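You operate a simulated robot arm through the tools that you are given. There is no shell and no other tool. Be economical: measure what you need, move in short steps, check, and stop when the job is done.

Carry out the task below with a simulated robot arm. There is one attempt and no reset: what you move stays moved.

TASK
Put the corn jar in the round tin. Then stack the mild pod from the table top on top of the dark pod.
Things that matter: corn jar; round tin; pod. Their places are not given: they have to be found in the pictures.

It is judged by the outcome, as a careful person would: the job done as asked, and still so three seconds after it is handed in. It fails if anything else is knocked over, pushed out of place, dropped, spilled or broken.

THE ROBOT
A 6-joint arm with a two-finger parallel gripper, fixed in place. Base frame: the origin is at the foot of the arm, x ahead of it, y to its left, z up; the work surface is at about z = 0. Lengths are in mm, angles in degrees, forces in N, time in s.
With the tool pointing down near the work surface it reaches from about 140 to 580 mm from the base axis. Its first joint turns from -66.0 to 66.0 degrees. Payload 2.1 kg.
Tool frame: the origin (TCP) lies between the finger pads and is the grasp point; the fingertips stand 30 mm ahead of it; z points along the fingers, y is the line along which they close. The gripper opens to 94 mm. The fingers are 28 mm wide and 10 mm thick; the gripper's body (50 by 96 mm) begins 55 mm behind the TCP.
Orientation is that of the tool frame in the base frame, as [roll, pitch, yaw] about the fixed x, y, z axes, in that order (R = Rz(yaw) Ry(pitch) Rx(roll)). With the fingers straight down and closing along the base's y, the tool's x points along the base's -x, its y along +y and its z along -z.

THE INTERFACE
- The arm moves only by the tool drive_tool. Its argument "plan" is a list of rows, each a list of 6 numbers: the shift along the tool's x, y, z in mm, then the turn, a rotation vector about the tool's x, y, z in degrees. In form: [[x, y, z, rx, ry, rz], ...]. A call has 1 to 12 rows; each row shifts and turns the commanded pose from where the row before left it, along the tool's axes as they then stand. "jaw" is the opening in per cent of the stroke, from 0 (shut) to 100 (fully open), set as the call begins (left out, the last holds). A row lasts 0.2 s, in which the tool goes at most 50 mm and 8.6 degrees; a call with a longer step from one row to the next is refused whole, and so is a gripper value outside its range. A pose out of reach is approached as far as the arm can. The call stops where the force on the tool passes 40 N (or 10 N more than at its start, if that is more) or the arm is blocked; 0.2 s more then pass. The fingers move at their own pace (about 72 mm/s each) and stop on an object; they squeeze with about 41 N. The grip force told is the motor's: it shows also when the fingers shut on nothing. Time passes only in rows, and 0.2 s behind the last, so rows that do not move let the fingers close. It gives the time, the measured TCP pose, the force on the tool (base axes), the opening and the grip force at its end, in the units of the frame above (readings bear some noise), and new pictures: "show" is both (left out), scene, wrist or none.
- Cameras (640 x 400 px; columns grow to the right, rows downward): "scene" is fixed at [44.4, -369.8, 468.1]; the picture's right is [0.85, -0.53, 0.00], its down [-0.36, -0.58, -0.73] and it looks along [0.39, 0.62, -0.68] (base axes); focal length 214 px, centre (320, 200). "wrist" rides on the gripper at [-37, 0, -58] in the tool frame; the picture's right is [0.00, -1.00, 0.00], its down [0.97, 0.00, -0.24] and it looks along [0.24, 0.00, 0.97] (tool axes); focal length 218 px, centre (320, 200).
- measure_at(camera, pixels): for up to 12 pixels [column, row] of the newest picture of that camera ("zoom" is the newest enlarged one), the place [x, y, z] in the base frame of the surface seen there, good to about 2 mm. No time passes.
- zoom(camera, box): a new picture of the part [left, top, right, bottom] of that camera's present view, enlarged. No time passes.
- job_done(): hands the job in; it is judged then, once.

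Work in short steps. Measure before you move; look again where a grasp or a placing could have gone wrong, and mend it. You have 80 turns and 120 pictures in all, the two below and enlarged ones among them. Open the gripper and draw the arm clear of the work before you hand the job in, unless the task says otherwise; then end with one line.

The tools are called after "Request:" as a command line: name --pt "numbers of a row" for each row, then --argument value for the rest, lists and objects as JSON in quotes. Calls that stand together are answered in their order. drive_tool: Moves the arm, as the interface text tells. Its arguments: {"type":"object","properties":{"plan":{"type":"array"},"jaw":{"type":"number"},"show":{"type":"string","enum":["both","scene","wrist","none"]}},"required":["plan"]} The other tools are called the same way: measure_at (camera, pixels) gives the place of the surface under pixels of a picture; zoom (camera, box) takes an enlarged picture of a part of a camera's view; job_done () hands the job in.

At the start:

```text
t: 0.0
eef_pos: [332.8, 56.2, 293.1]
tcp_rot: [-180.0, 0.0, 179.9]
wrist_force: [-0.2, -0.3, 0.1]
width: 94.3
finger_force: 0.1
```

scene: 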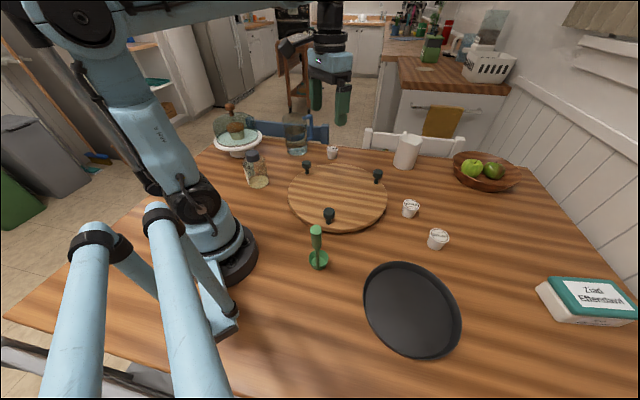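
wrist: 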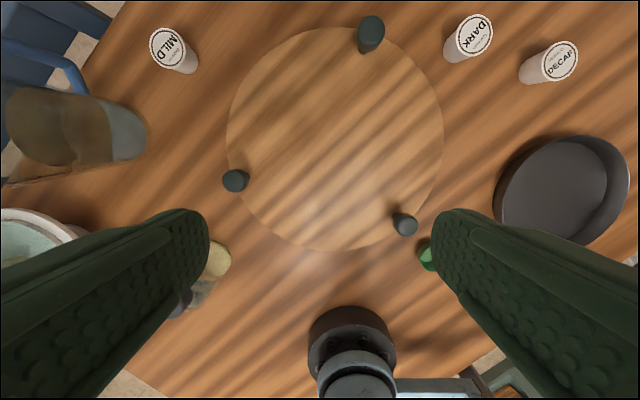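

The pictures show a jar at scene (257,170), a dark round tin at (412,310), and pods labelled MILD, DARK and DECAF in the wrist view. I zoom in on the jar and measure the relevant points.

Request:
zoom --camera "scene" --box '[200, 90, 360, 190]'

Request:
zoom --camera "scene" --box '[340, 180, 500, 280]'

Request:
measure_at --camera "scene" --pixels '[[252, 154], [257, 170], [259, 186], [333, 149], [332, 157], [411, 203], [410, 214], [439, 233], [412, 310], [366, 300], [460, 320], [398, 264]]'

Request:
measure_at --camera "wrist" --pixels '[[168, 47], [475, 34], [562, 61], [215, 262], [560, 190], [371, 30], [236, 180], [404, 224], [510, 165], [605, 150], [428, 255], [335, 130]]'

```text
4.00 times, centred on (280, 140) of scene
```

zoom: 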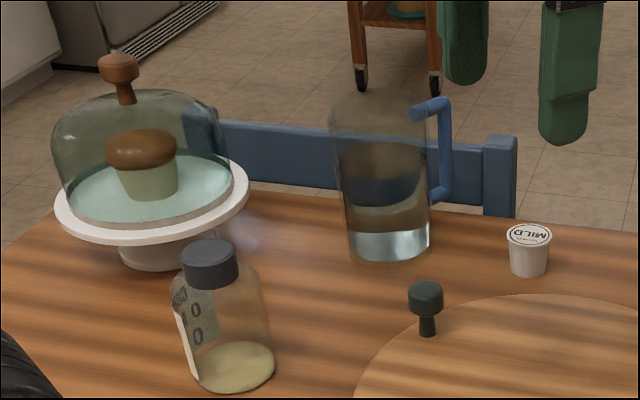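

```text
4.00 times, centred on (420, 230) of scene
```

zoom: 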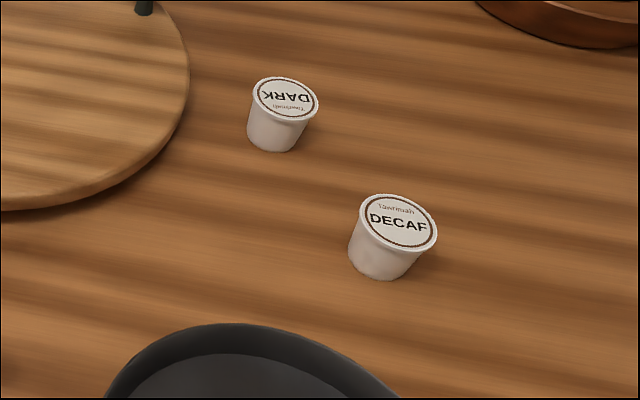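

```text
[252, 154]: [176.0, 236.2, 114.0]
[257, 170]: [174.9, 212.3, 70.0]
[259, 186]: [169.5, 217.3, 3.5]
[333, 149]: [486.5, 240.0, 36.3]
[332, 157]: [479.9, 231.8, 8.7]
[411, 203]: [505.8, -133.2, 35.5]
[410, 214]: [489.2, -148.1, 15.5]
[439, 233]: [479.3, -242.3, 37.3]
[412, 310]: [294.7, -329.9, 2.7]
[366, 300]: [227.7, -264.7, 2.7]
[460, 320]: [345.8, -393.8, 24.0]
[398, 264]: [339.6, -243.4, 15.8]
```

```text
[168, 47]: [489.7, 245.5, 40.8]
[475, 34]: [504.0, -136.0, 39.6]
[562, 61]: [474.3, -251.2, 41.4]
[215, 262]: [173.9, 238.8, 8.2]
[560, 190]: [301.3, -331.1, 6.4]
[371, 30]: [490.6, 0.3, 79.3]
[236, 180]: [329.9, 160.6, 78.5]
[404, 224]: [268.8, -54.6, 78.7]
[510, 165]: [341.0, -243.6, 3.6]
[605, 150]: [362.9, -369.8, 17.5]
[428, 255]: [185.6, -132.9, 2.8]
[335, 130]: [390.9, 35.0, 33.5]
```

The jar is near (174,230). I measure its surroundings (cake stand, jug) and its lid edges before choosing the grip direction, and check the white item at (406,150).

Request:
measure_at --camera "scene" --pixels '[[229, 106], [237, 149], [258, 146], [216, 142], [246, 153], [259, 153], [252, 151], [253, 161], [249, 180], [267, 178], [289, 150], [254, 187]]'

Request:
zoom --camera "wrist" --box '[0, 180, 320, 380]'

Request:
zoom --camera "scene" --box '[380, 110, 540, 210]'

```text
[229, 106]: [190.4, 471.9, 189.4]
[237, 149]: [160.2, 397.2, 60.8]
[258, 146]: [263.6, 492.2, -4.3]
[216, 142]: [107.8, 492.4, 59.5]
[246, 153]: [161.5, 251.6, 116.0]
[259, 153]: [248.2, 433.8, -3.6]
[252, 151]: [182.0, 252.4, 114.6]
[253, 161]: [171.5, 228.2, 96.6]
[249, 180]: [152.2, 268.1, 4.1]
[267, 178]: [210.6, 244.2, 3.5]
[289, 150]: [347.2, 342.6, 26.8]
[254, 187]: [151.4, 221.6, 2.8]
```

```text
2.00 times, centred on (160, 280) of wrist
```

zoom: 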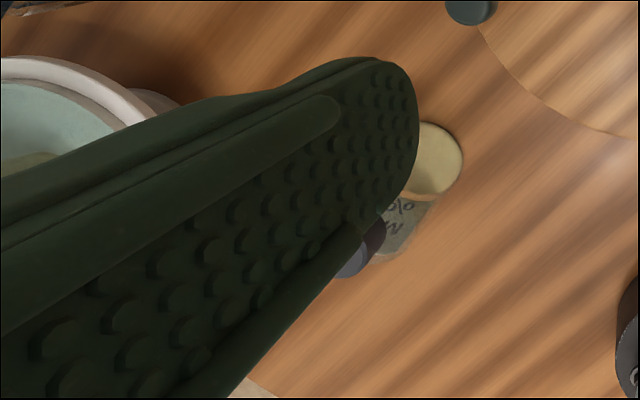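

```text
4.00 times, centred on (460, 160) of scene
```

zoom: 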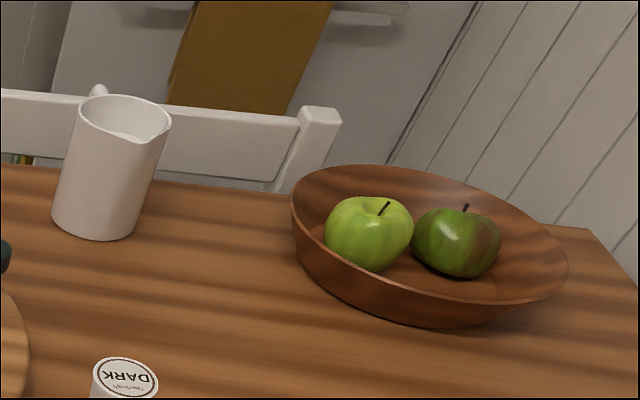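

The jar stands clear of the cake stand (y > 390). I move above it at height to look straight down with the wrist camera.

Request:
drive_tool --pt "27 30 0 0 0 0" --pt "27 30 0 0 0 0" --pt "27 30 0 0 0 0" --pt "27 30 0 0 0 0" --pt "27 30 0 0 0 0" --pt "23 30 20 0 0 0" --pt "0 0 0 0 0 0"

```text
t: 1.6
eef_pos: [175.1, 235.8, 275.2]
tcp_rot: [-180.0, 0.0, -179.9]
wrist_force: [-0.6, 0.8, -0.1]
width: 94.0
finger_force: 0.0
```

scene: 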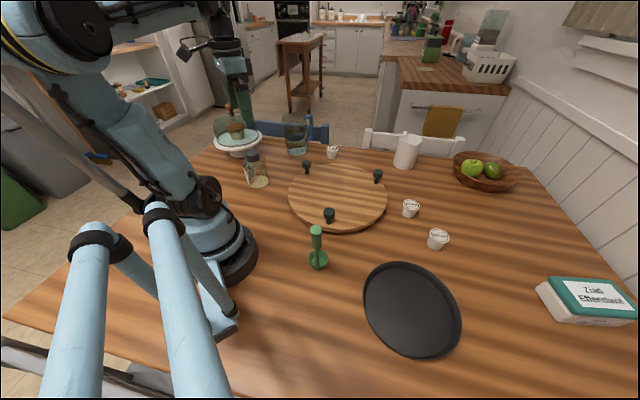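
wrist: 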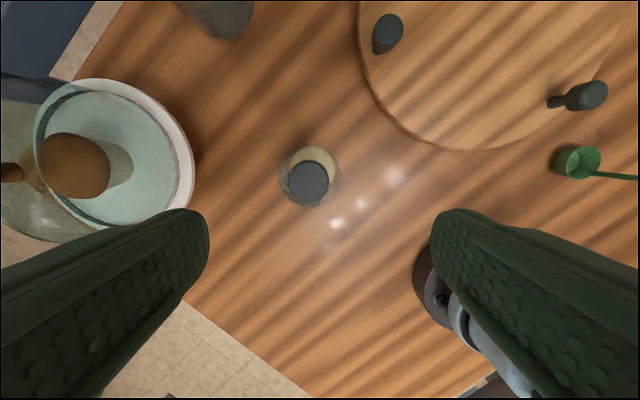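

Request:
zoom --camera "wrist" --box '[248, 125, 376, 205]'

Request:
measure_at --camera "wrist" --pixels '[[308, 182], [291, 182], [324, 182], [308, 165], [308, 199], [308, 153], [334, 175], [283, 175], [188, 160]]'

```text
5.00 times, centred on (312, 165) of wrist
```

zoom: 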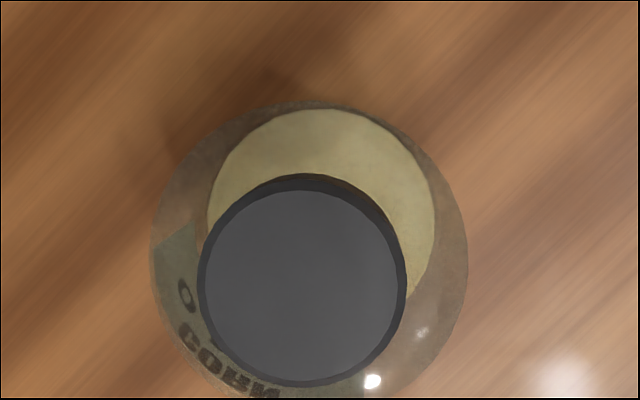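

```text
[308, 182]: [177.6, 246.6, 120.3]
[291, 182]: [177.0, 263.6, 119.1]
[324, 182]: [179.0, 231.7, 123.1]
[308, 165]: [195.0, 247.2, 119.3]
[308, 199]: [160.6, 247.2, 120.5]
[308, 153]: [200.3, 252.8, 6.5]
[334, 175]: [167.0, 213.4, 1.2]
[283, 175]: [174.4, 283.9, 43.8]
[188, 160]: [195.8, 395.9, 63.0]
```

The label reads "CORN". The lid centre is about (177.5,247), its top at z≈120, and the body is about 70 mm across. I centre on it and lower partway.

Request:
drive_tool --pt "-2.4 11 0 0 0 0" --pt "0 0 40 0 0 0" --pt "0 0 40 0 0 0" --pt "0 0 30 0 0 0" --pt "0 0 0 0 0 0" --jaw 100

```text
t: 2.8
eef_pos: [177.3, 247.3, 162.4]
tcp_rot: [-180.0, 0.0, 179.9]
wrist_force: [-0.4, -0.4, 0.7]
width: 94.2
finger_force: 0.0
```

scene: 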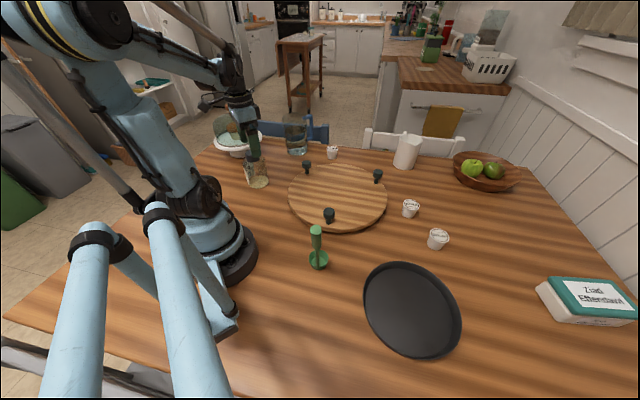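
wrist: 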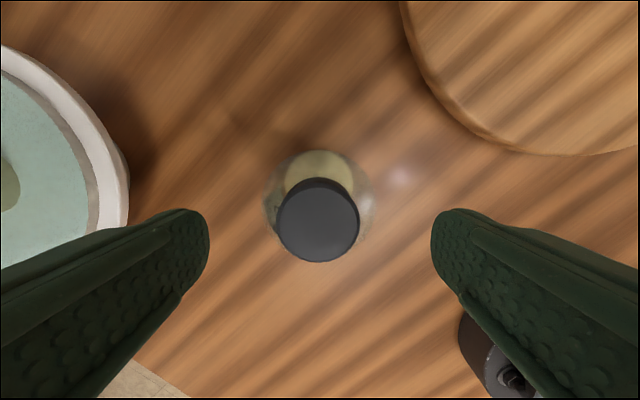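

The jar is centred between the fingers (lid at 317,220). I lower 88 mm, then close.

Request:
drive_tool --pt "0 0 30 0 0 0" --pt "0 0 30 0 0 0" --pt "0 0 20 0 0 0" --pt "0 0 8 0 0 0" --pt "0 0 0 0 0 0" --show "wrist"

Request:
drive_tool --pt "0 0 0 0 0 0" --pt "0 0 0 0 0 0" --pt "0 0 0 0 0 0" --jaw 0

```text
t: 4.0
eef_pos: [177.0, 245.8, 74.5]
tcp_rot: [179.9, 0.0, -180.0]
wrist_force: [-0.7, 0.9, -0.3]
width: 94.0
finger_force: 0.0
```

wrist: 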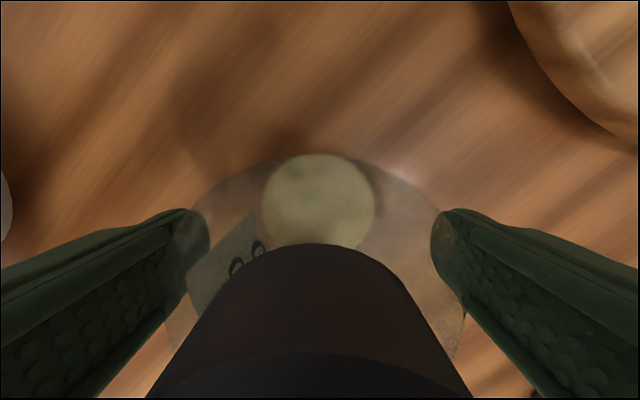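

```text
t: 4.8
eef_pos: [177.6, 246.2, 75.3]
tcp_rot: [-180.0, 0.0, 180.0]
wrist_force: [-0.3, -0.6, 0.5]
width: 72.3
finger_force: 40.6
```

scene: 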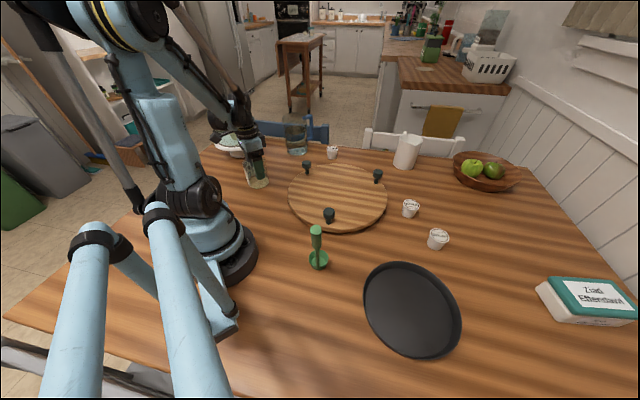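
wrist: 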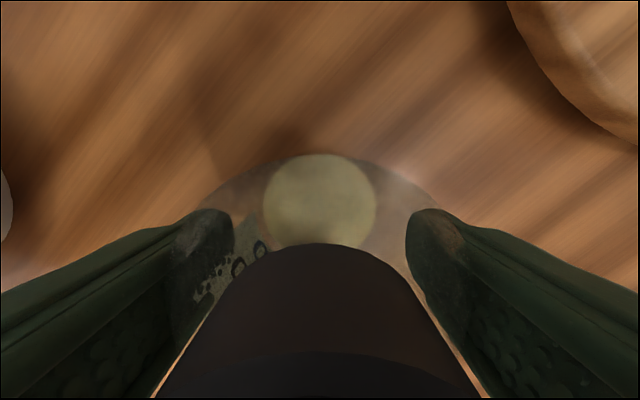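

The jar is gripped (72 mm, 41 N). I lift it and measure the tin in the scene view.

Request:
drive_tool --pt "0 0 -10 0 0 0" --pt "0 0 -25 0 0 0" --pt "0 0 -35 0 0 0" --pt "0 0 -35 0 0 0" --pt "0 0 -35 0 0 0" --pt "0 0 0 0 0 0"

Request:
zoom --camera "scene" --box '[332, 245, 492, 365]'

```text
t: 6.2
eef_pos: [176.6, 246.2, 213.7]
tcp_rot: [-180.0, 0.0, -180.0]
wrist_force: [0.0, 0.7, -2.5]
width: 72.0
finger_force: 41.2
```

scene: 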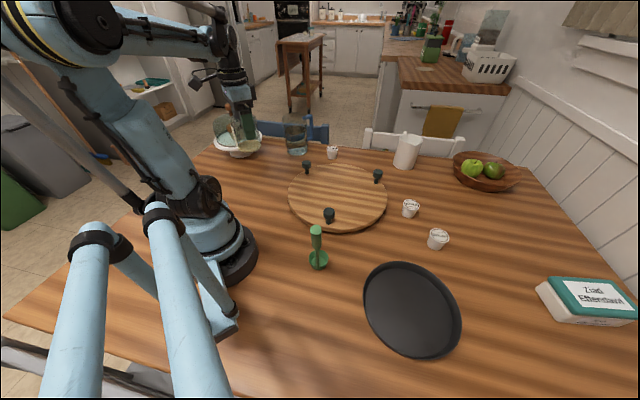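
wrist: 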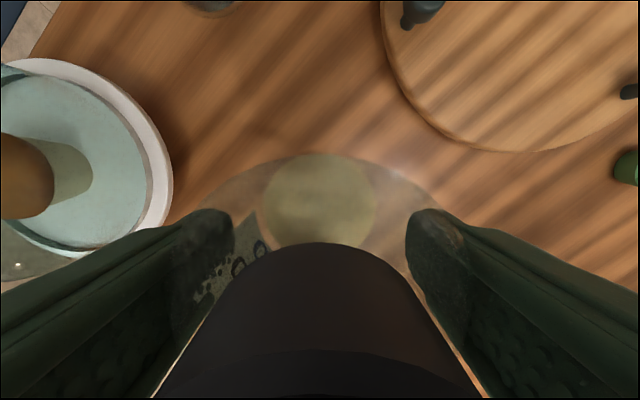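

```text
3.33 times, centred on (412, 305) of scene
```

zoom: 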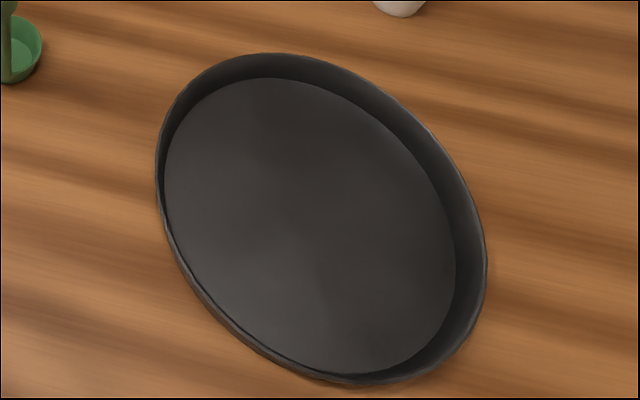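

Request:
measure_at --camera "zoom" --pixels '[[168, 190], [265, 80], [453, 260], [370, 372], [430, 340], [190, 115], [370, 125], [220, 290]]'

```text
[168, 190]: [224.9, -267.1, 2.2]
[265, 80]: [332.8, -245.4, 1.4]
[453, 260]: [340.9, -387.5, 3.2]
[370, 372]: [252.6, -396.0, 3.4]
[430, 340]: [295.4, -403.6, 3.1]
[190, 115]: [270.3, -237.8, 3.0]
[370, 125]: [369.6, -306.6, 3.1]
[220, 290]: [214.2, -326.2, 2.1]
```

The tin floor fits a circle centred near (289,-321) with radius about 83 mm. I carry the jar there at height.

Request:
drive_tool --pt "-8 -35 -5 0 0 0" --pt "-8 -35 -5 0 0 0" --pt "-8 -35 0 0 0 0" --pt "-8 -35 0 0 0 0" --pt "-8 -35 0 0 0 0" --pt "-8 -35 0 0 0 0" --pt "-8 -35 0 0 0 0" --pt "-8 -35 0 0 0 0" --pt "0 0 0 0 0 0"

Request:
drive_tool --pt "-7 -35 0 0 0 0" --pt "-7 -35 0 0 0 0" --pt "-7 -35 0 0 0 0" --pt "-7 -35 0 0 0 0" --pt "-7 -35 0 0 0 0" --pt "-7 -35 0 0 0 0" --pt "-6 -35 0 0 0 0" --pt "0 -32 0 0 0 0" --pt "0 0 0 0 0 0" --pt "0 0 0 0 0 0"

```text
t: 8.2
eef_pos: [242.1, -31.1, 223.8]
tcp_rot: [179.9, 0.1, -180.0]
wrist_force: [-0.3, 0.1, -2.9]
width: 72.1
finger_force: 41.3
```

scene: 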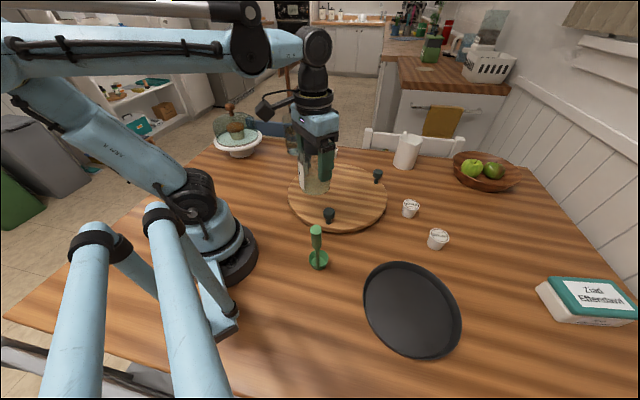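
wrist: 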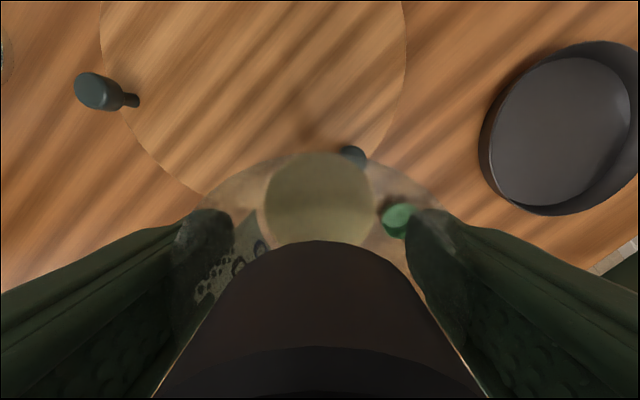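

```text
t: 10.4
eef_pos: [287.7, -309.7, 224.5]
tcp_rot: [-180.0, -0.1, 179.9]
wrist_force: [0.2, 0.7, -2.2]
width: 72.0
finger_force: 40.4
```

scene: 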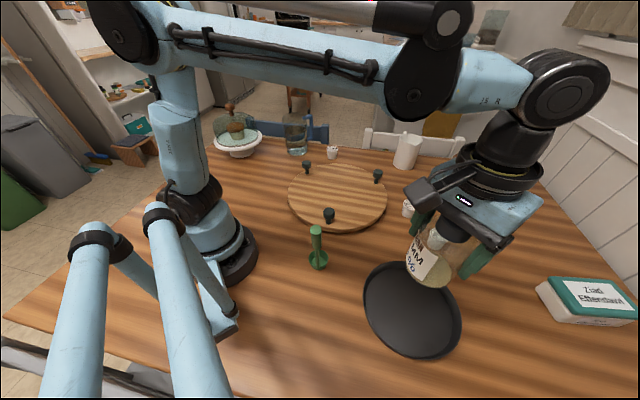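
wrist: 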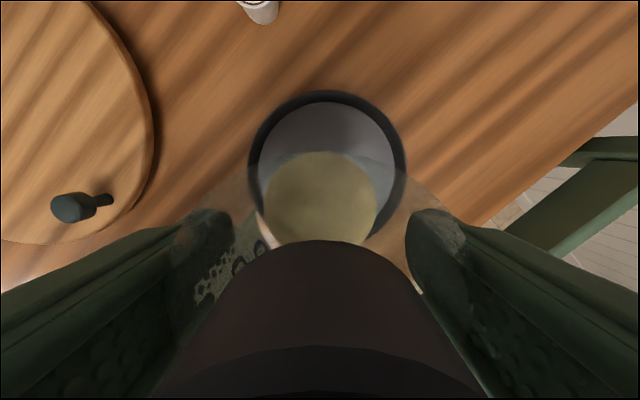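

The jar is over the tin. I shift 10 mm in -y and lower to just above the floor (contact is expected at TCP z≈78).

Request:
drive_tool --pt "-1 -10 0 0 0 0" --pt "0 0 35 0 0 0" --pt "0 0 35 0 0 0" --pt "0 0 35 0 0 0" --pt "0 0 20 0 0 0" --pt "0 0 13 0 0 0" --pt "0 0 0 0 0 0"

```text
t: 12.0
eef_pos: [290.0, -319.2, 87.4]
tcp_rot: [-180.0, -0.1, -180.0]
wrist_force: [-0.3, -0.6, -1.8]
width: 72.1
finger_force: 41.0
```

scene: 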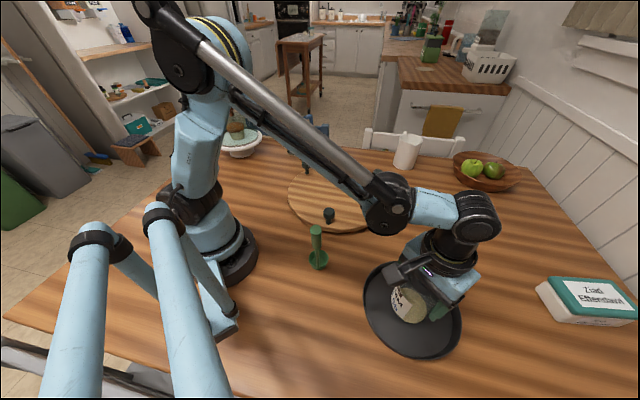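
wrist: 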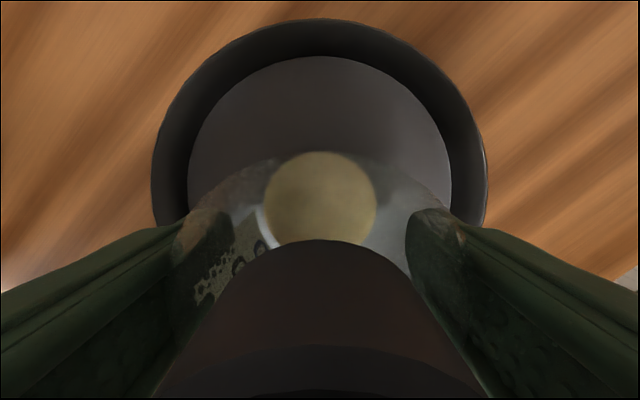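

The jar is centred in the tin about 9 mm up. I lower in small steps and watch the force.

Request:
drive_tool --pt "0 0 3 0 0 0" --pt "0 0 3 0 0 0" --pt "0 0 2 0 0 0" --pt "0 0 0 0 0 0" --show "none"

```text
t: 13.0
eef_pos: [289.8, -320.2, 80.6]
tcp_rot: [180.0, 0.1, -180.0]
wrist_force: [-0.8, 0.0, 33.7]
width: 72.2
finger_force: 41.1
```

Contact: +34 N at z≈80. I ease up 1 mm and release.

Request:
drive_tool --pt "0 0 -1 0 0 0" --pt "0 0 0 0 0 0" --show "none"

Request:
drive_tool --pt "0 0 0 0 0 0" --pt "0 0 0 0 0 0" --pt "0 0 0 0 0 0" --jaw 100

```text
t: 13.6
eef_pos: [289.0, -318.8, 80.2]
tcp_rot: [-179.9, 0.1, 180.0]
wrist_force: [1.3, 0.0, 29.7]
width: 71.7
finger_force: 40.7
```

```text
t: 14.4
eef_pos: [289.0, -319.7, 79.7]
tcp_rot: [180.0, 0.0, -180.0]
wrist_force: [0.2, -0.8, -0.3]
width: 94.1
finger_force: 0.2
```

scene: 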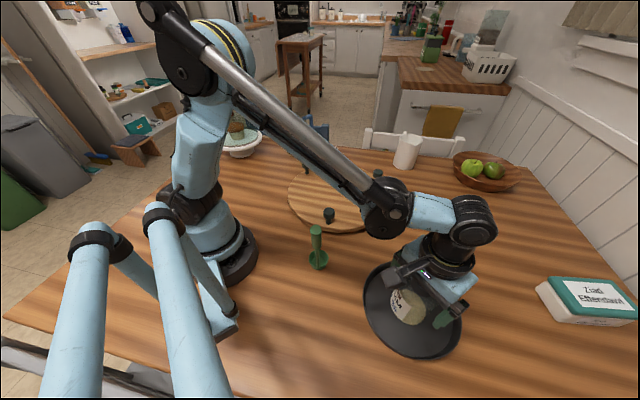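
wrist: 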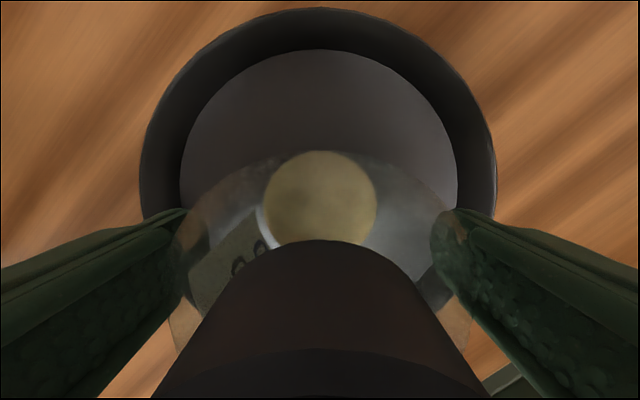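

Released with the jar standing. I rise straight up past the lid.

Request:
drive_tool --pt "0 0 -15 0 0 0" --pt "0 0 -30 0 0 0" --pt "0 0 -40 0 0 0" --pt "0 0 -40 0 0 0" --pt "0 0 -40 0 0 0" --pt "0 0 0 0 0 0"

```text
t: 15.8
eef_pos: [290.6, -322.6, 244.8]
tcp_rot: [180.0, 0.0, -180.0]
wrist_force: [0.2, 0.7, -0.4]
width: 94.1
finger_force: 0.1
```

scene: 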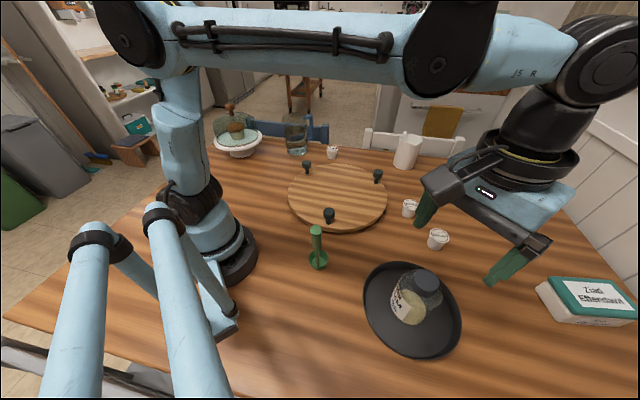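
wrist: 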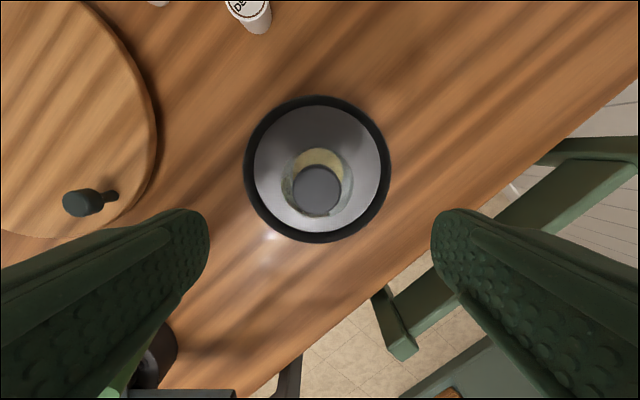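

The jar stands in the middle of the tin. Next I move over towards the dark pod to measure it from above.

Request:
drive_tool --pt "-30 31 0 0 0 0" --pt "-30 31 0 0 0 0" --pt "-30 31 0 0 0 0" --pt "-30 31 0 0 0 0" --pt "-30 31 20 0 0 0" --pt "-35 31 25 0 0 0" --pt "0 0 0 0 0 0" --pt "0 0 0 0 0 0"

Request:
zoom --camera "wrist" --box '[256, 80, 384, 180]'

```text
refused: row 6 steps farther than a row can; nothing moved
```

```text
4.00 times, centred on (320, 130) of wrist
```

zoom: 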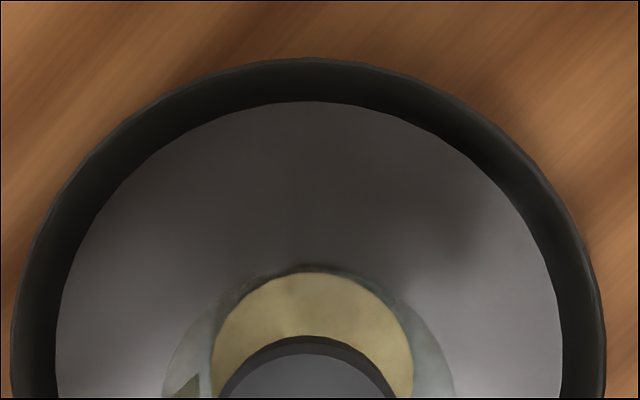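

The call was refused because row 6 was too long; I repeat it with shorter steps.

Request:
drive_tool --pt "-30 31 0 0 0 0" --pt "-30 31 0 0 0 0" --pt "-30 31 0 0 0 0" --pt "-30 31 0 0 0 0" --pt "-30 31 10 0 0 0" --pt "-30 31 15 0 0 0" --pt "0 0 20 0 0 0" --pt "0 0 0 0 0 0"

```text
t: 17.6
eef_pos: [472.2, -133.2, 199.0]
tcp_rot: [-180.0, 0.0, -180.0]
wrist_force: [-0.2, -0.2, 0.1]
width: 94.1
finger_force: 0.2
```

scene: 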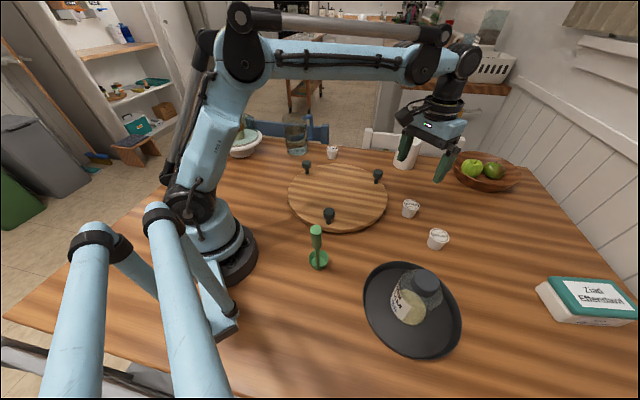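
wrist: 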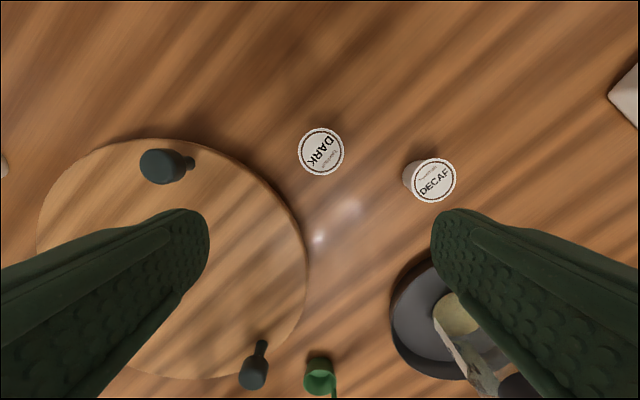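

Request:
zoom --camera "wrist" --box '[280, 122, 360, 182]'

Request:
measure_at --camera "wrist" --pixels '[[321, 151], [302, 151], [341, 151], [321, 131], [321, 172], [436, 180]]'

```text
6.67 times, centred on (320, 152) of wrist
```

zoom: 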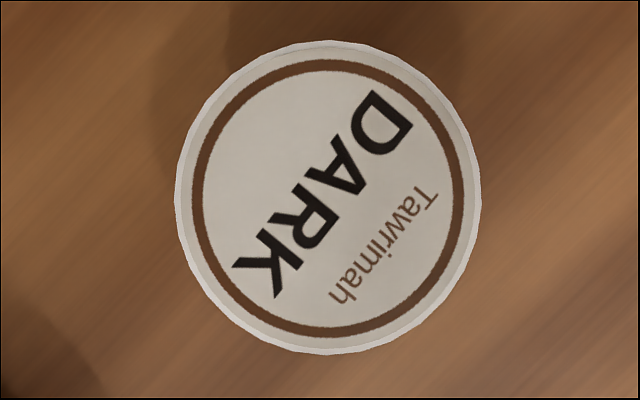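

```text
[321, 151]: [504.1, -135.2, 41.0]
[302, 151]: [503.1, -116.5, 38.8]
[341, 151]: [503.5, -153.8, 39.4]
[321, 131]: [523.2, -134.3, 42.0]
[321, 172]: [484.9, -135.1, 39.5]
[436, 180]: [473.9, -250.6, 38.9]
```

The dark pod's centre is (504,-135), its top at z≈40 and its rim about 44 mm wide. Now I go over to the mild pod near (489,244).

Request:
drive_tool --pt "1 38 0 0 0 0" --pt "1 38 0 0 0 0" --pt "1 38 0 0 0 0" --pt "1 38 0 0 0 0" --pt "1 38 0 0 0 0" --pt "1 38 0 0 0 0" --pt "1 38 0 0 0 0" --pt "1 38 0 0 0 0" --pt "2 38 0 0 0 0" --pt "2 35 0 0 0 0" --pt "0 0 0 0 0 0" --pt "0 0 0 0 0 0"

Request:
zoom --camera "wrist" --box '[240, 100, 400, 200]'

```text
t: 20.2
eef_pos: [458.6, 244.8, 200.7]
tcp_rot: [180.0, 0.0, -180.0]
wrist_force: [0.2, -1.0, -0.8]
width: 94.2
finger_force: 0.1
```

scene: 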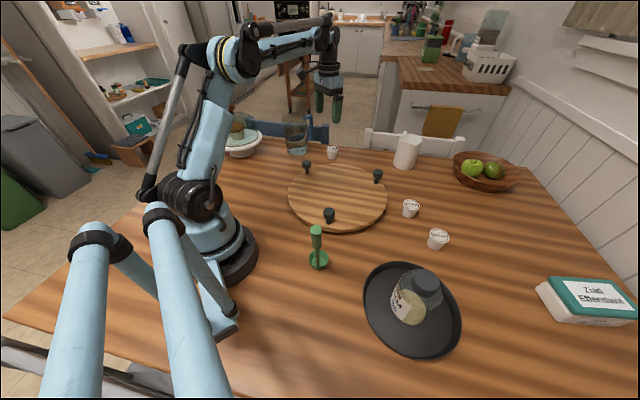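
wrist: 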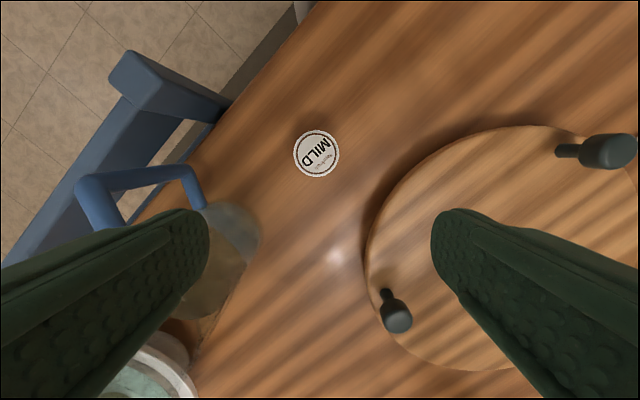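

```text
4.00 times, centred on (320, 150) of wrist
```

zoom: 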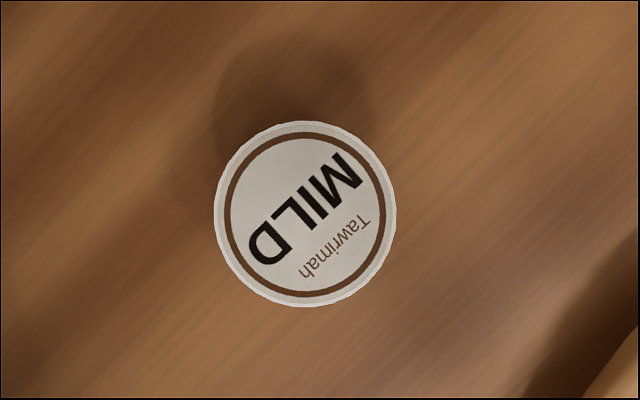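

The mild pod is centred at wrist (316,154). I measure it along with the jug and its handle for clearance.

Request:
measure_at --camera "wrist" --pixels '[[316, 154], [297, 154], [335, 154], [316, 135], [316, 173], [250, 235], [195, 185], [190, 200], [235, 210], [380, 190]]'

```text
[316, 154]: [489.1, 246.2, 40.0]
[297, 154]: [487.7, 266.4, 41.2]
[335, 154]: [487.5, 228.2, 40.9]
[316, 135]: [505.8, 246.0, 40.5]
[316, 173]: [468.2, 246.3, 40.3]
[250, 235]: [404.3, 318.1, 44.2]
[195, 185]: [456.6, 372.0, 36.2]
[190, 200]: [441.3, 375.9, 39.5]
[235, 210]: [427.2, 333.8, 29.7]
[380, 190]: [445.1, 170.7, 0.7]
```

The mild pod's centre is (488,246.5), and the jug is clear of the fingers. I align, narrow the jaw to 75% and descend partway.

Request:
drive_tool --pt "-29.5 2 0 0 0 0" --pt "0 0 35 0 0 0" --pt "0 0 35 0 0 0" --pt "0 0 20 0 0 0" --pt "0 0 0 0 0 0" --jaw 75

```text
t: 21.4
eef_pos: [490.5, 244.6, 109.4]
tcp_rot: [-180.0, -0.1, 179.9]
wrist_force: [0.2, 0.2, 0.2]
width: 70.6
finger_force: 0.0
```

scene: 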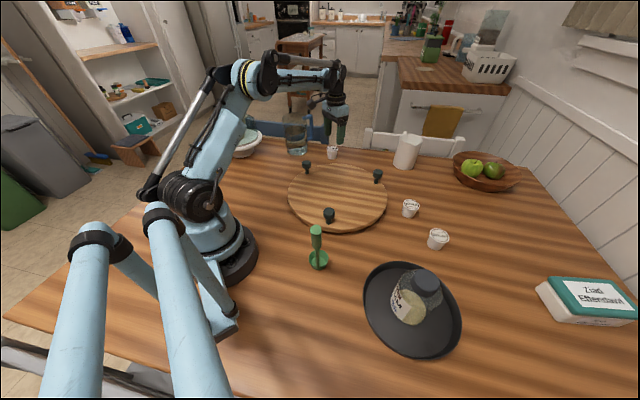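
wrist: 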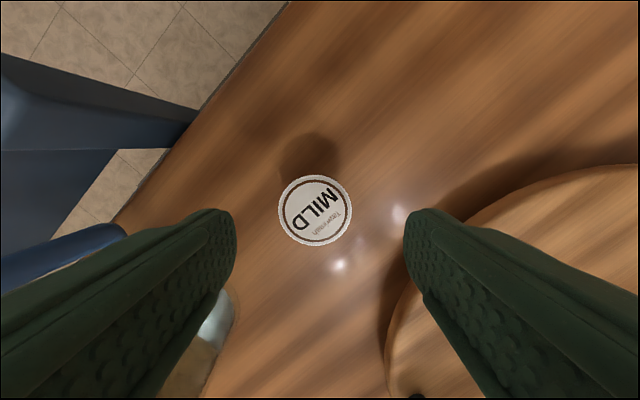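

Request:
measure_at --camera "wrist" --pixels '[[315, 210], [282, 210], [348, 210], [315, 179], [315, 242]]'

```text
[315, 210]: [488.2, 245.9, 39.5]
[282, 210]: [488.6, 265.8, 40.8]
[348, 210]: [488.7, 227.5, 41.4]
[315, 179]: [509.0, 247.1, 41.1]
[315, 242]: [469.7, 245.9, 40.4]
```

The pod centre is (488.6,246.5). I shift 1.5 mm in y, lower to z≈36 and look before closing.

Request:
drive_tool --pt "0.5 1.5 20 0 0 0" --pt "0 0 25 0 0 0" --pt "0 0 20 0 0 0" --pt "0 0 8 0 0 0" --pt "0 0 0 0 0 0"

```text
t: 22.6
eef_pos: [488.0, 247.5, 36.7]
tcp_rot: [179.9, -0.1, 180.0]
wrist_force: [0.4, 0.3, -0.2]
width: 70.8
finger_force: 0.1
```

scene: 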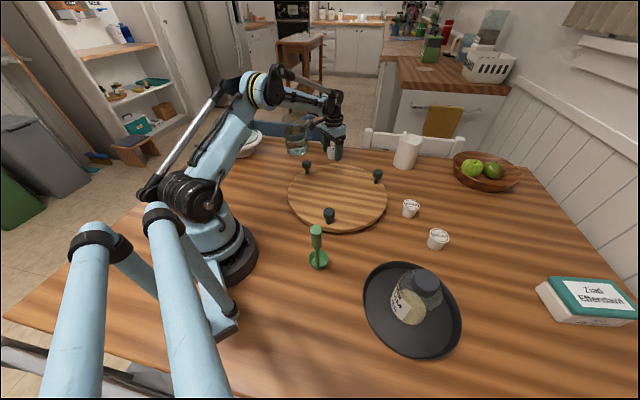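
wrist: 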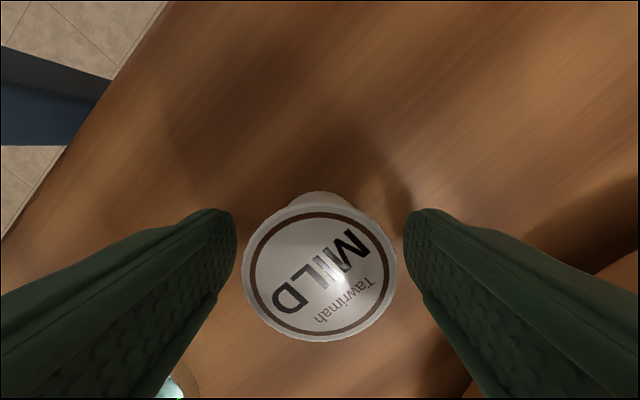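

The pod is centred between the fingers. I close.

Request:
drive_tool --pt "0 0 0 0 0 0" --pt "0 0 0 0 0 0" --pt "0 0 0 0 0 0" --jaw 0 --show "wrist"

Request:
drive_tool --pt "0 0 -10 0 0 0" --pt "0 0 -25 0 0 0" --pt "0 0 -35 0 0 0" --pt "0 0 -35 0 0 0" --pt "0 0 -20 0 0 0" --pt "0 0 0 0 0 0"

```text
t: 23.4
eef_pos: [489.1, 247.6, 37.7]
tcp_rot: [180.0, -0.1, 179.9]
wrist_force: [-0.5, 0.7, -0.2]
width: 41.6
finger_force: 41.2
```

wrist: 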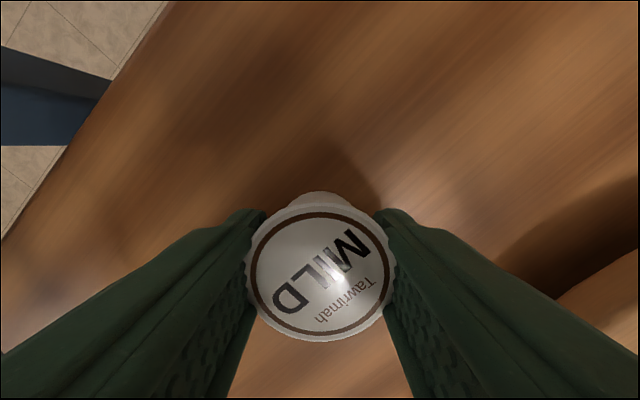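

```text
t: 24.8
eef_pos: [486.6, 247.8, 163.9]
tcp_rot: [-180.0, 0.0, -180.0]
wrist_force: [-0.2, 0.4, 0.6]
width: 41.8
finger_force: 40.6
```

scene: 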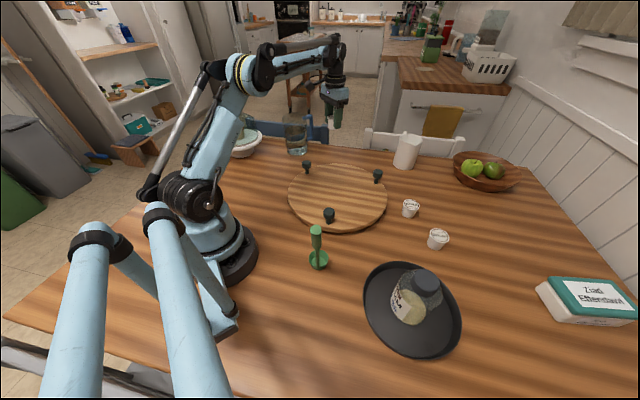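
wrist: 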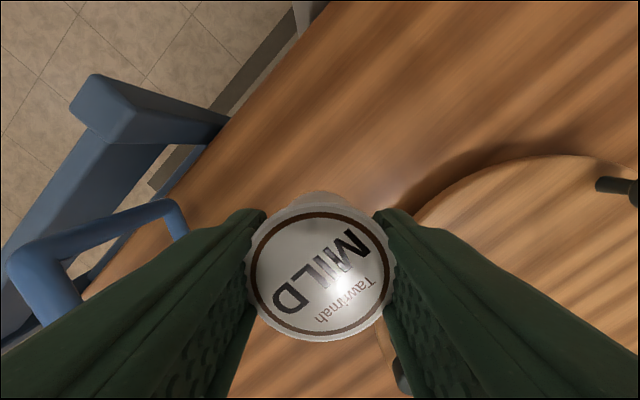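

The pod is held. Before carrying it across I check where the white pitcher and the board knob stand relative to the path.

Request:
measure_at --camera "scene" --pixels '[[397, 165], [404, 150], [415, 145], [396, 145], [378, 174], [410, 204]]'

```text
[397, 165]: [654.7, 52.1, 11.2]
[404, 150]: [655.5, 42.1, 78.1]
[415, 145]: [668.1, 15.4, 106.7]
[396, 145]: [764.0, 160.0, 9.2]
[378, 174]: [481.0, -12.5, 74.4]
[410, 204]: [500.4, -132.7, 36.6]
```

The pitcher is at x≈655, clear of the path, and the knob top is at z≈79, below the pod. I carry the pod to above the dark pod.

Request:
drive_tool --pt "-1.5 -35 0 0 0 0" --pt "-1.5 -35 0 0 0 0" --pt "-1.5 -35 0 0 0 0" --pt "-1.5 -35 0 0 0 0" --pt "-1.5 -35 0 0 0 0" --pt "-1.5 -35 0 0 0 0" --pt "-1.5 -35 0 0 0 0" --pt "-1.5 -35 0 0 0 0" --pt "-1.5 -35 0 0 0 0" --pt "-1.5 -35 0 0 0 0" --pt "0 -32 0 0 0 0" --pt "0 0 0 0 0 0" --show "none"

Request:
drive_tool --pt "0 0 0 0 0 0" --pt "0 0 0 0 0 0"

```text
t: 27.4
eef_pos: [500.2, -135.4, 162.5]
tcp_rot: [179.9, 0.0, -180.0]
wrist_force: [-0.1, -1.0, 1.0]
width: 41.6
finger_force: 40.9
```

```text
t: 28.0
eef_pos: [499.8, -134.3, 162.3]
tcp_rot: [180.0, 0.0, 180.0]
wrist_force: [1.0, -0.4, 0.3]
width: 41.6
finger_force: 40.7
```

scene: 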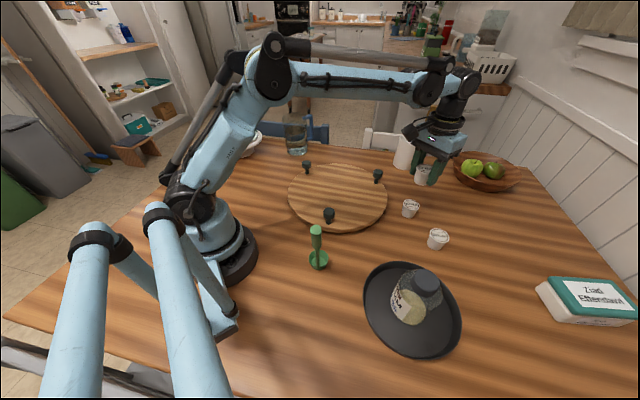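
wrist: 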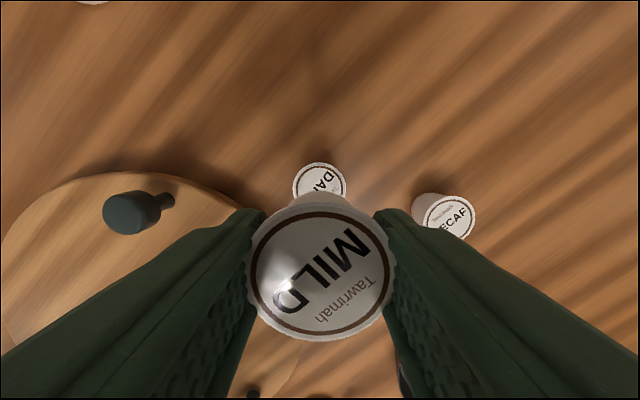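

I check the held pod's centre against the dark pod's rim.

Request:
measure_at --camera "wrist" --pixels '[[319, 275], [254, 270], [385, 270], [319, 213], [319, 330], [319, 166], [296, 188], [343, 188]]'

```text
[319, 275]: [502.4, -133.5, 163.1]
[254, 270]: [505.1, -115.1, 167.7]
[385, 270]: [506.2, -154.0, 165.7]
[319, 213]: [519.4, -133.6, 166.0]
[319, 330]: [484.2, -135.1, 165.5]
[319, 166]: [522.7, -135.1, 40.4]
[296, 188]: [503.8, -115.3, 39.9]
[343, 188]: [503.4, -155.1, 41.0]
```

The held pod's centre is about (502,-134.5) and the dark pod's about (503.5,-135.2). I shift by (+2,-0.7) and lower 72 mm.

Request:
drive_tool --pt "-2 -0.7 0 0 0 0" --pt "0 0 30 0 0 0" --pt "0 0 25 0 0 0" --pt "0 0 17 0 0 0" --pt "0 0 0 0 0 0" --pt "0 0 0 0 0 0"

Request:
zoom --camera "scene" --box '[360, 150, 480, 225]'

```text
t: 29.4
eef_pos: [503.9, -135.4, 90.2]
tcp_rot: [-179.9, 0.1, 180.0]
wrist_force: [-0.2, 1.4, -0.1]
width: 41.6
finger_force: 40.5
```

scene: 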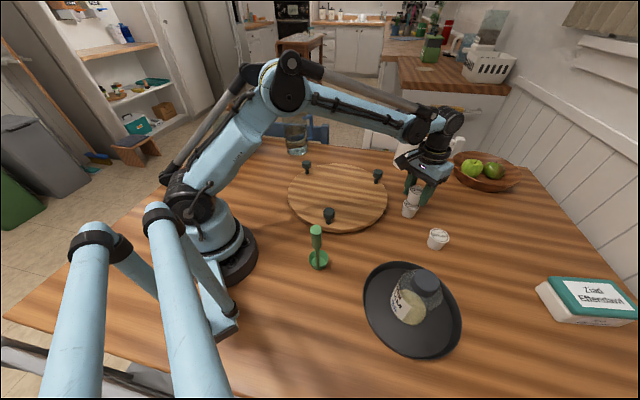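
wrist: 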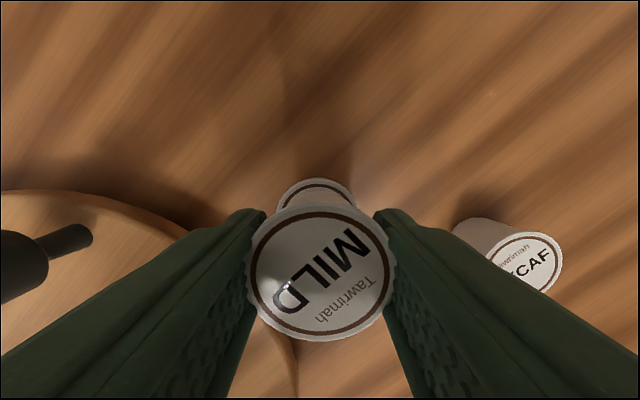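

```text
5.33 times, centred on (420, 188) of scene
```

zoom: 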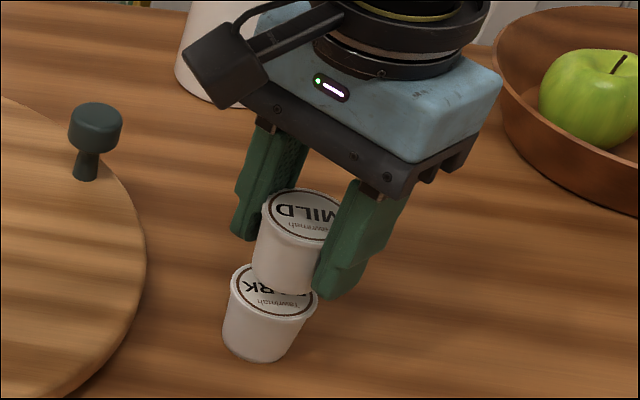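

Request:
measure_at --camera "wrist" --pixels '[[316, 181], [280, 200], [352, 200], [319, 275], [254, 270], [386, 270], [320, 335], [320, 209]]'

```text
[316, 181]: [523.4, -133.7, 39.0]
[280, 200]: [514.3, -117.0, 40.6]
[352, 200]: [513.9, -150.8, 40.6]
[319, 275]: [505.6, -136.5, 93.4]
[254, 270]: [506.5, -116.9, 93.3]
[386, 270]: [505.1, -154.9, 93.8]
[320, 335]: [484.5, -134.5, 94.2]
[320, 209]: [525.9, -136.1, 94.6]
```

The dark pod's centre is about (503,-134) and the mild pod's about (504.5,-136). I correct by (-1,+1.5) and lower in small steps to contact (expected at z≈77.5).

Request:
drive_tool --pt "1 1.5 0 0 0 0" --pt "0 0 5 0 0 0" --pt "0 0 4 0 0 0" --pt "0 0 1 0 0 0" --pt "0 0 0 0 0 0"

Request:
zoom --camera "scene" --box '[360, 150, 480, 225]'

```text
t: 30.6
eef_pos: [503.8, -133.9, 80.1]
tcp_rot: [-180.0, 0.0, 179.9]
wrist_force: [0.2, -0.2, -1.0]
width: 41.6
finger_force: 40.8
```

scene: 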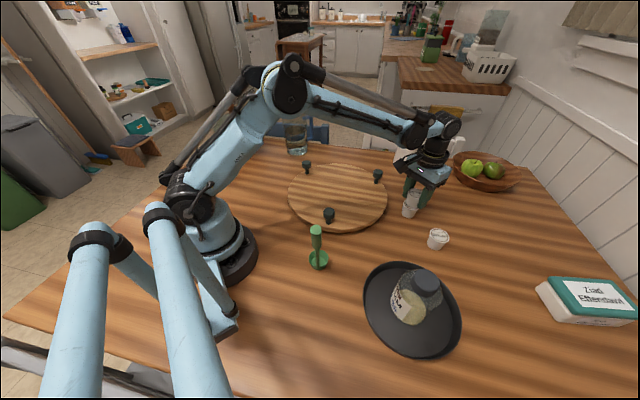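
wrist: 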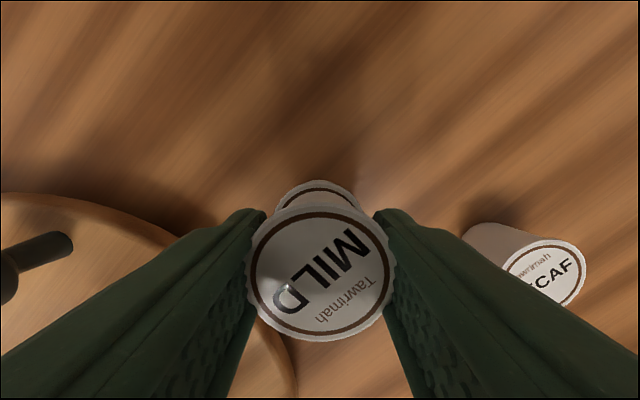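

```text
5.33 times, centred on (420, 188) of scene
```

zoom: 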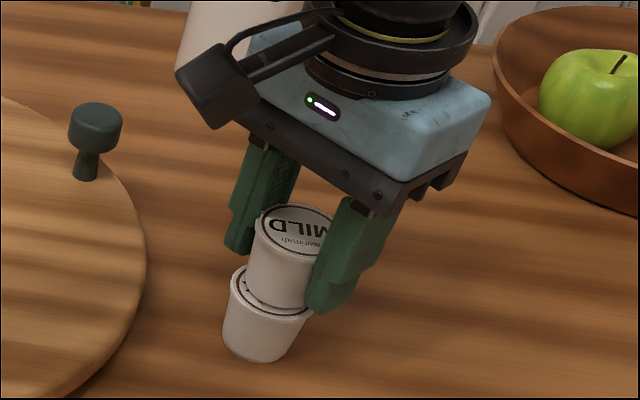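

Request:
measure_at --camera "wrist" --pixels '[[316, 182], [279, 200], [354, 200], [319, 275], [254, 270], [386, 270], [320, 338], [320, 208]]'

Request:
zoom --camera "wrist" --box '[240, 160, 400, 260]'

```text
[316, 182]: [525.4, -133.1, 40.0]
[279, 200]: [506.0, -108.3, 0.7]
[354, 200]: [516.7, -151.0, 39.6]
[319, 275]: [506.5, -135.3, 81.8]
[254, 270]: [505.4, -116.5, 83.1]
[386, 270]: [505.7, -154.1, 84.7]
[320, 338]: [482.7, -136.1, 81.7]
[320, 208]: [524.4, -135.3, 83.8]
```

```text
4.00 times, centred on (320, 210) of wrist
```

zoom: 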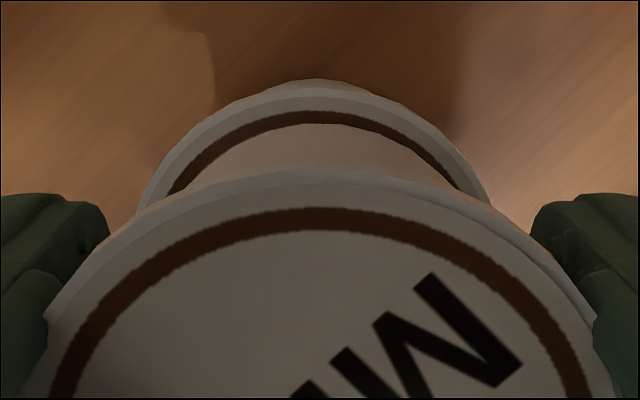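

The offset is now under 1 mm. I nudge y by +0.7 and lower gently to contact.

Request:
drive_tool --pt "0 0.7 1 0 0 0" --pt "0 0 1 0 0 0" --pt "0 0 0 0 0 0" --show "none"

```text
t: 31.4
eef_pos: [502.4, -133.1, 78.5]
tcp_rot: [-180.0, 0.0, -180.0]
wrist_force: [-0.1, -0.2, -1.7]
width: 41.6
finger_force: 40.9
```

Request:
drive_tool --pt "0 0 0.7 0 0 0" --pt "0 0 0 0 0 0" --show "none"

```text
t: 32.0
eef_pos: [503.2, -133.6, 77.5]
tcp_rot: [-180.0, 0.0, -180.0]
wrist_force: [-1.1, 0.4, 2.6]
width: 41.4
finger_force: 40.7
```

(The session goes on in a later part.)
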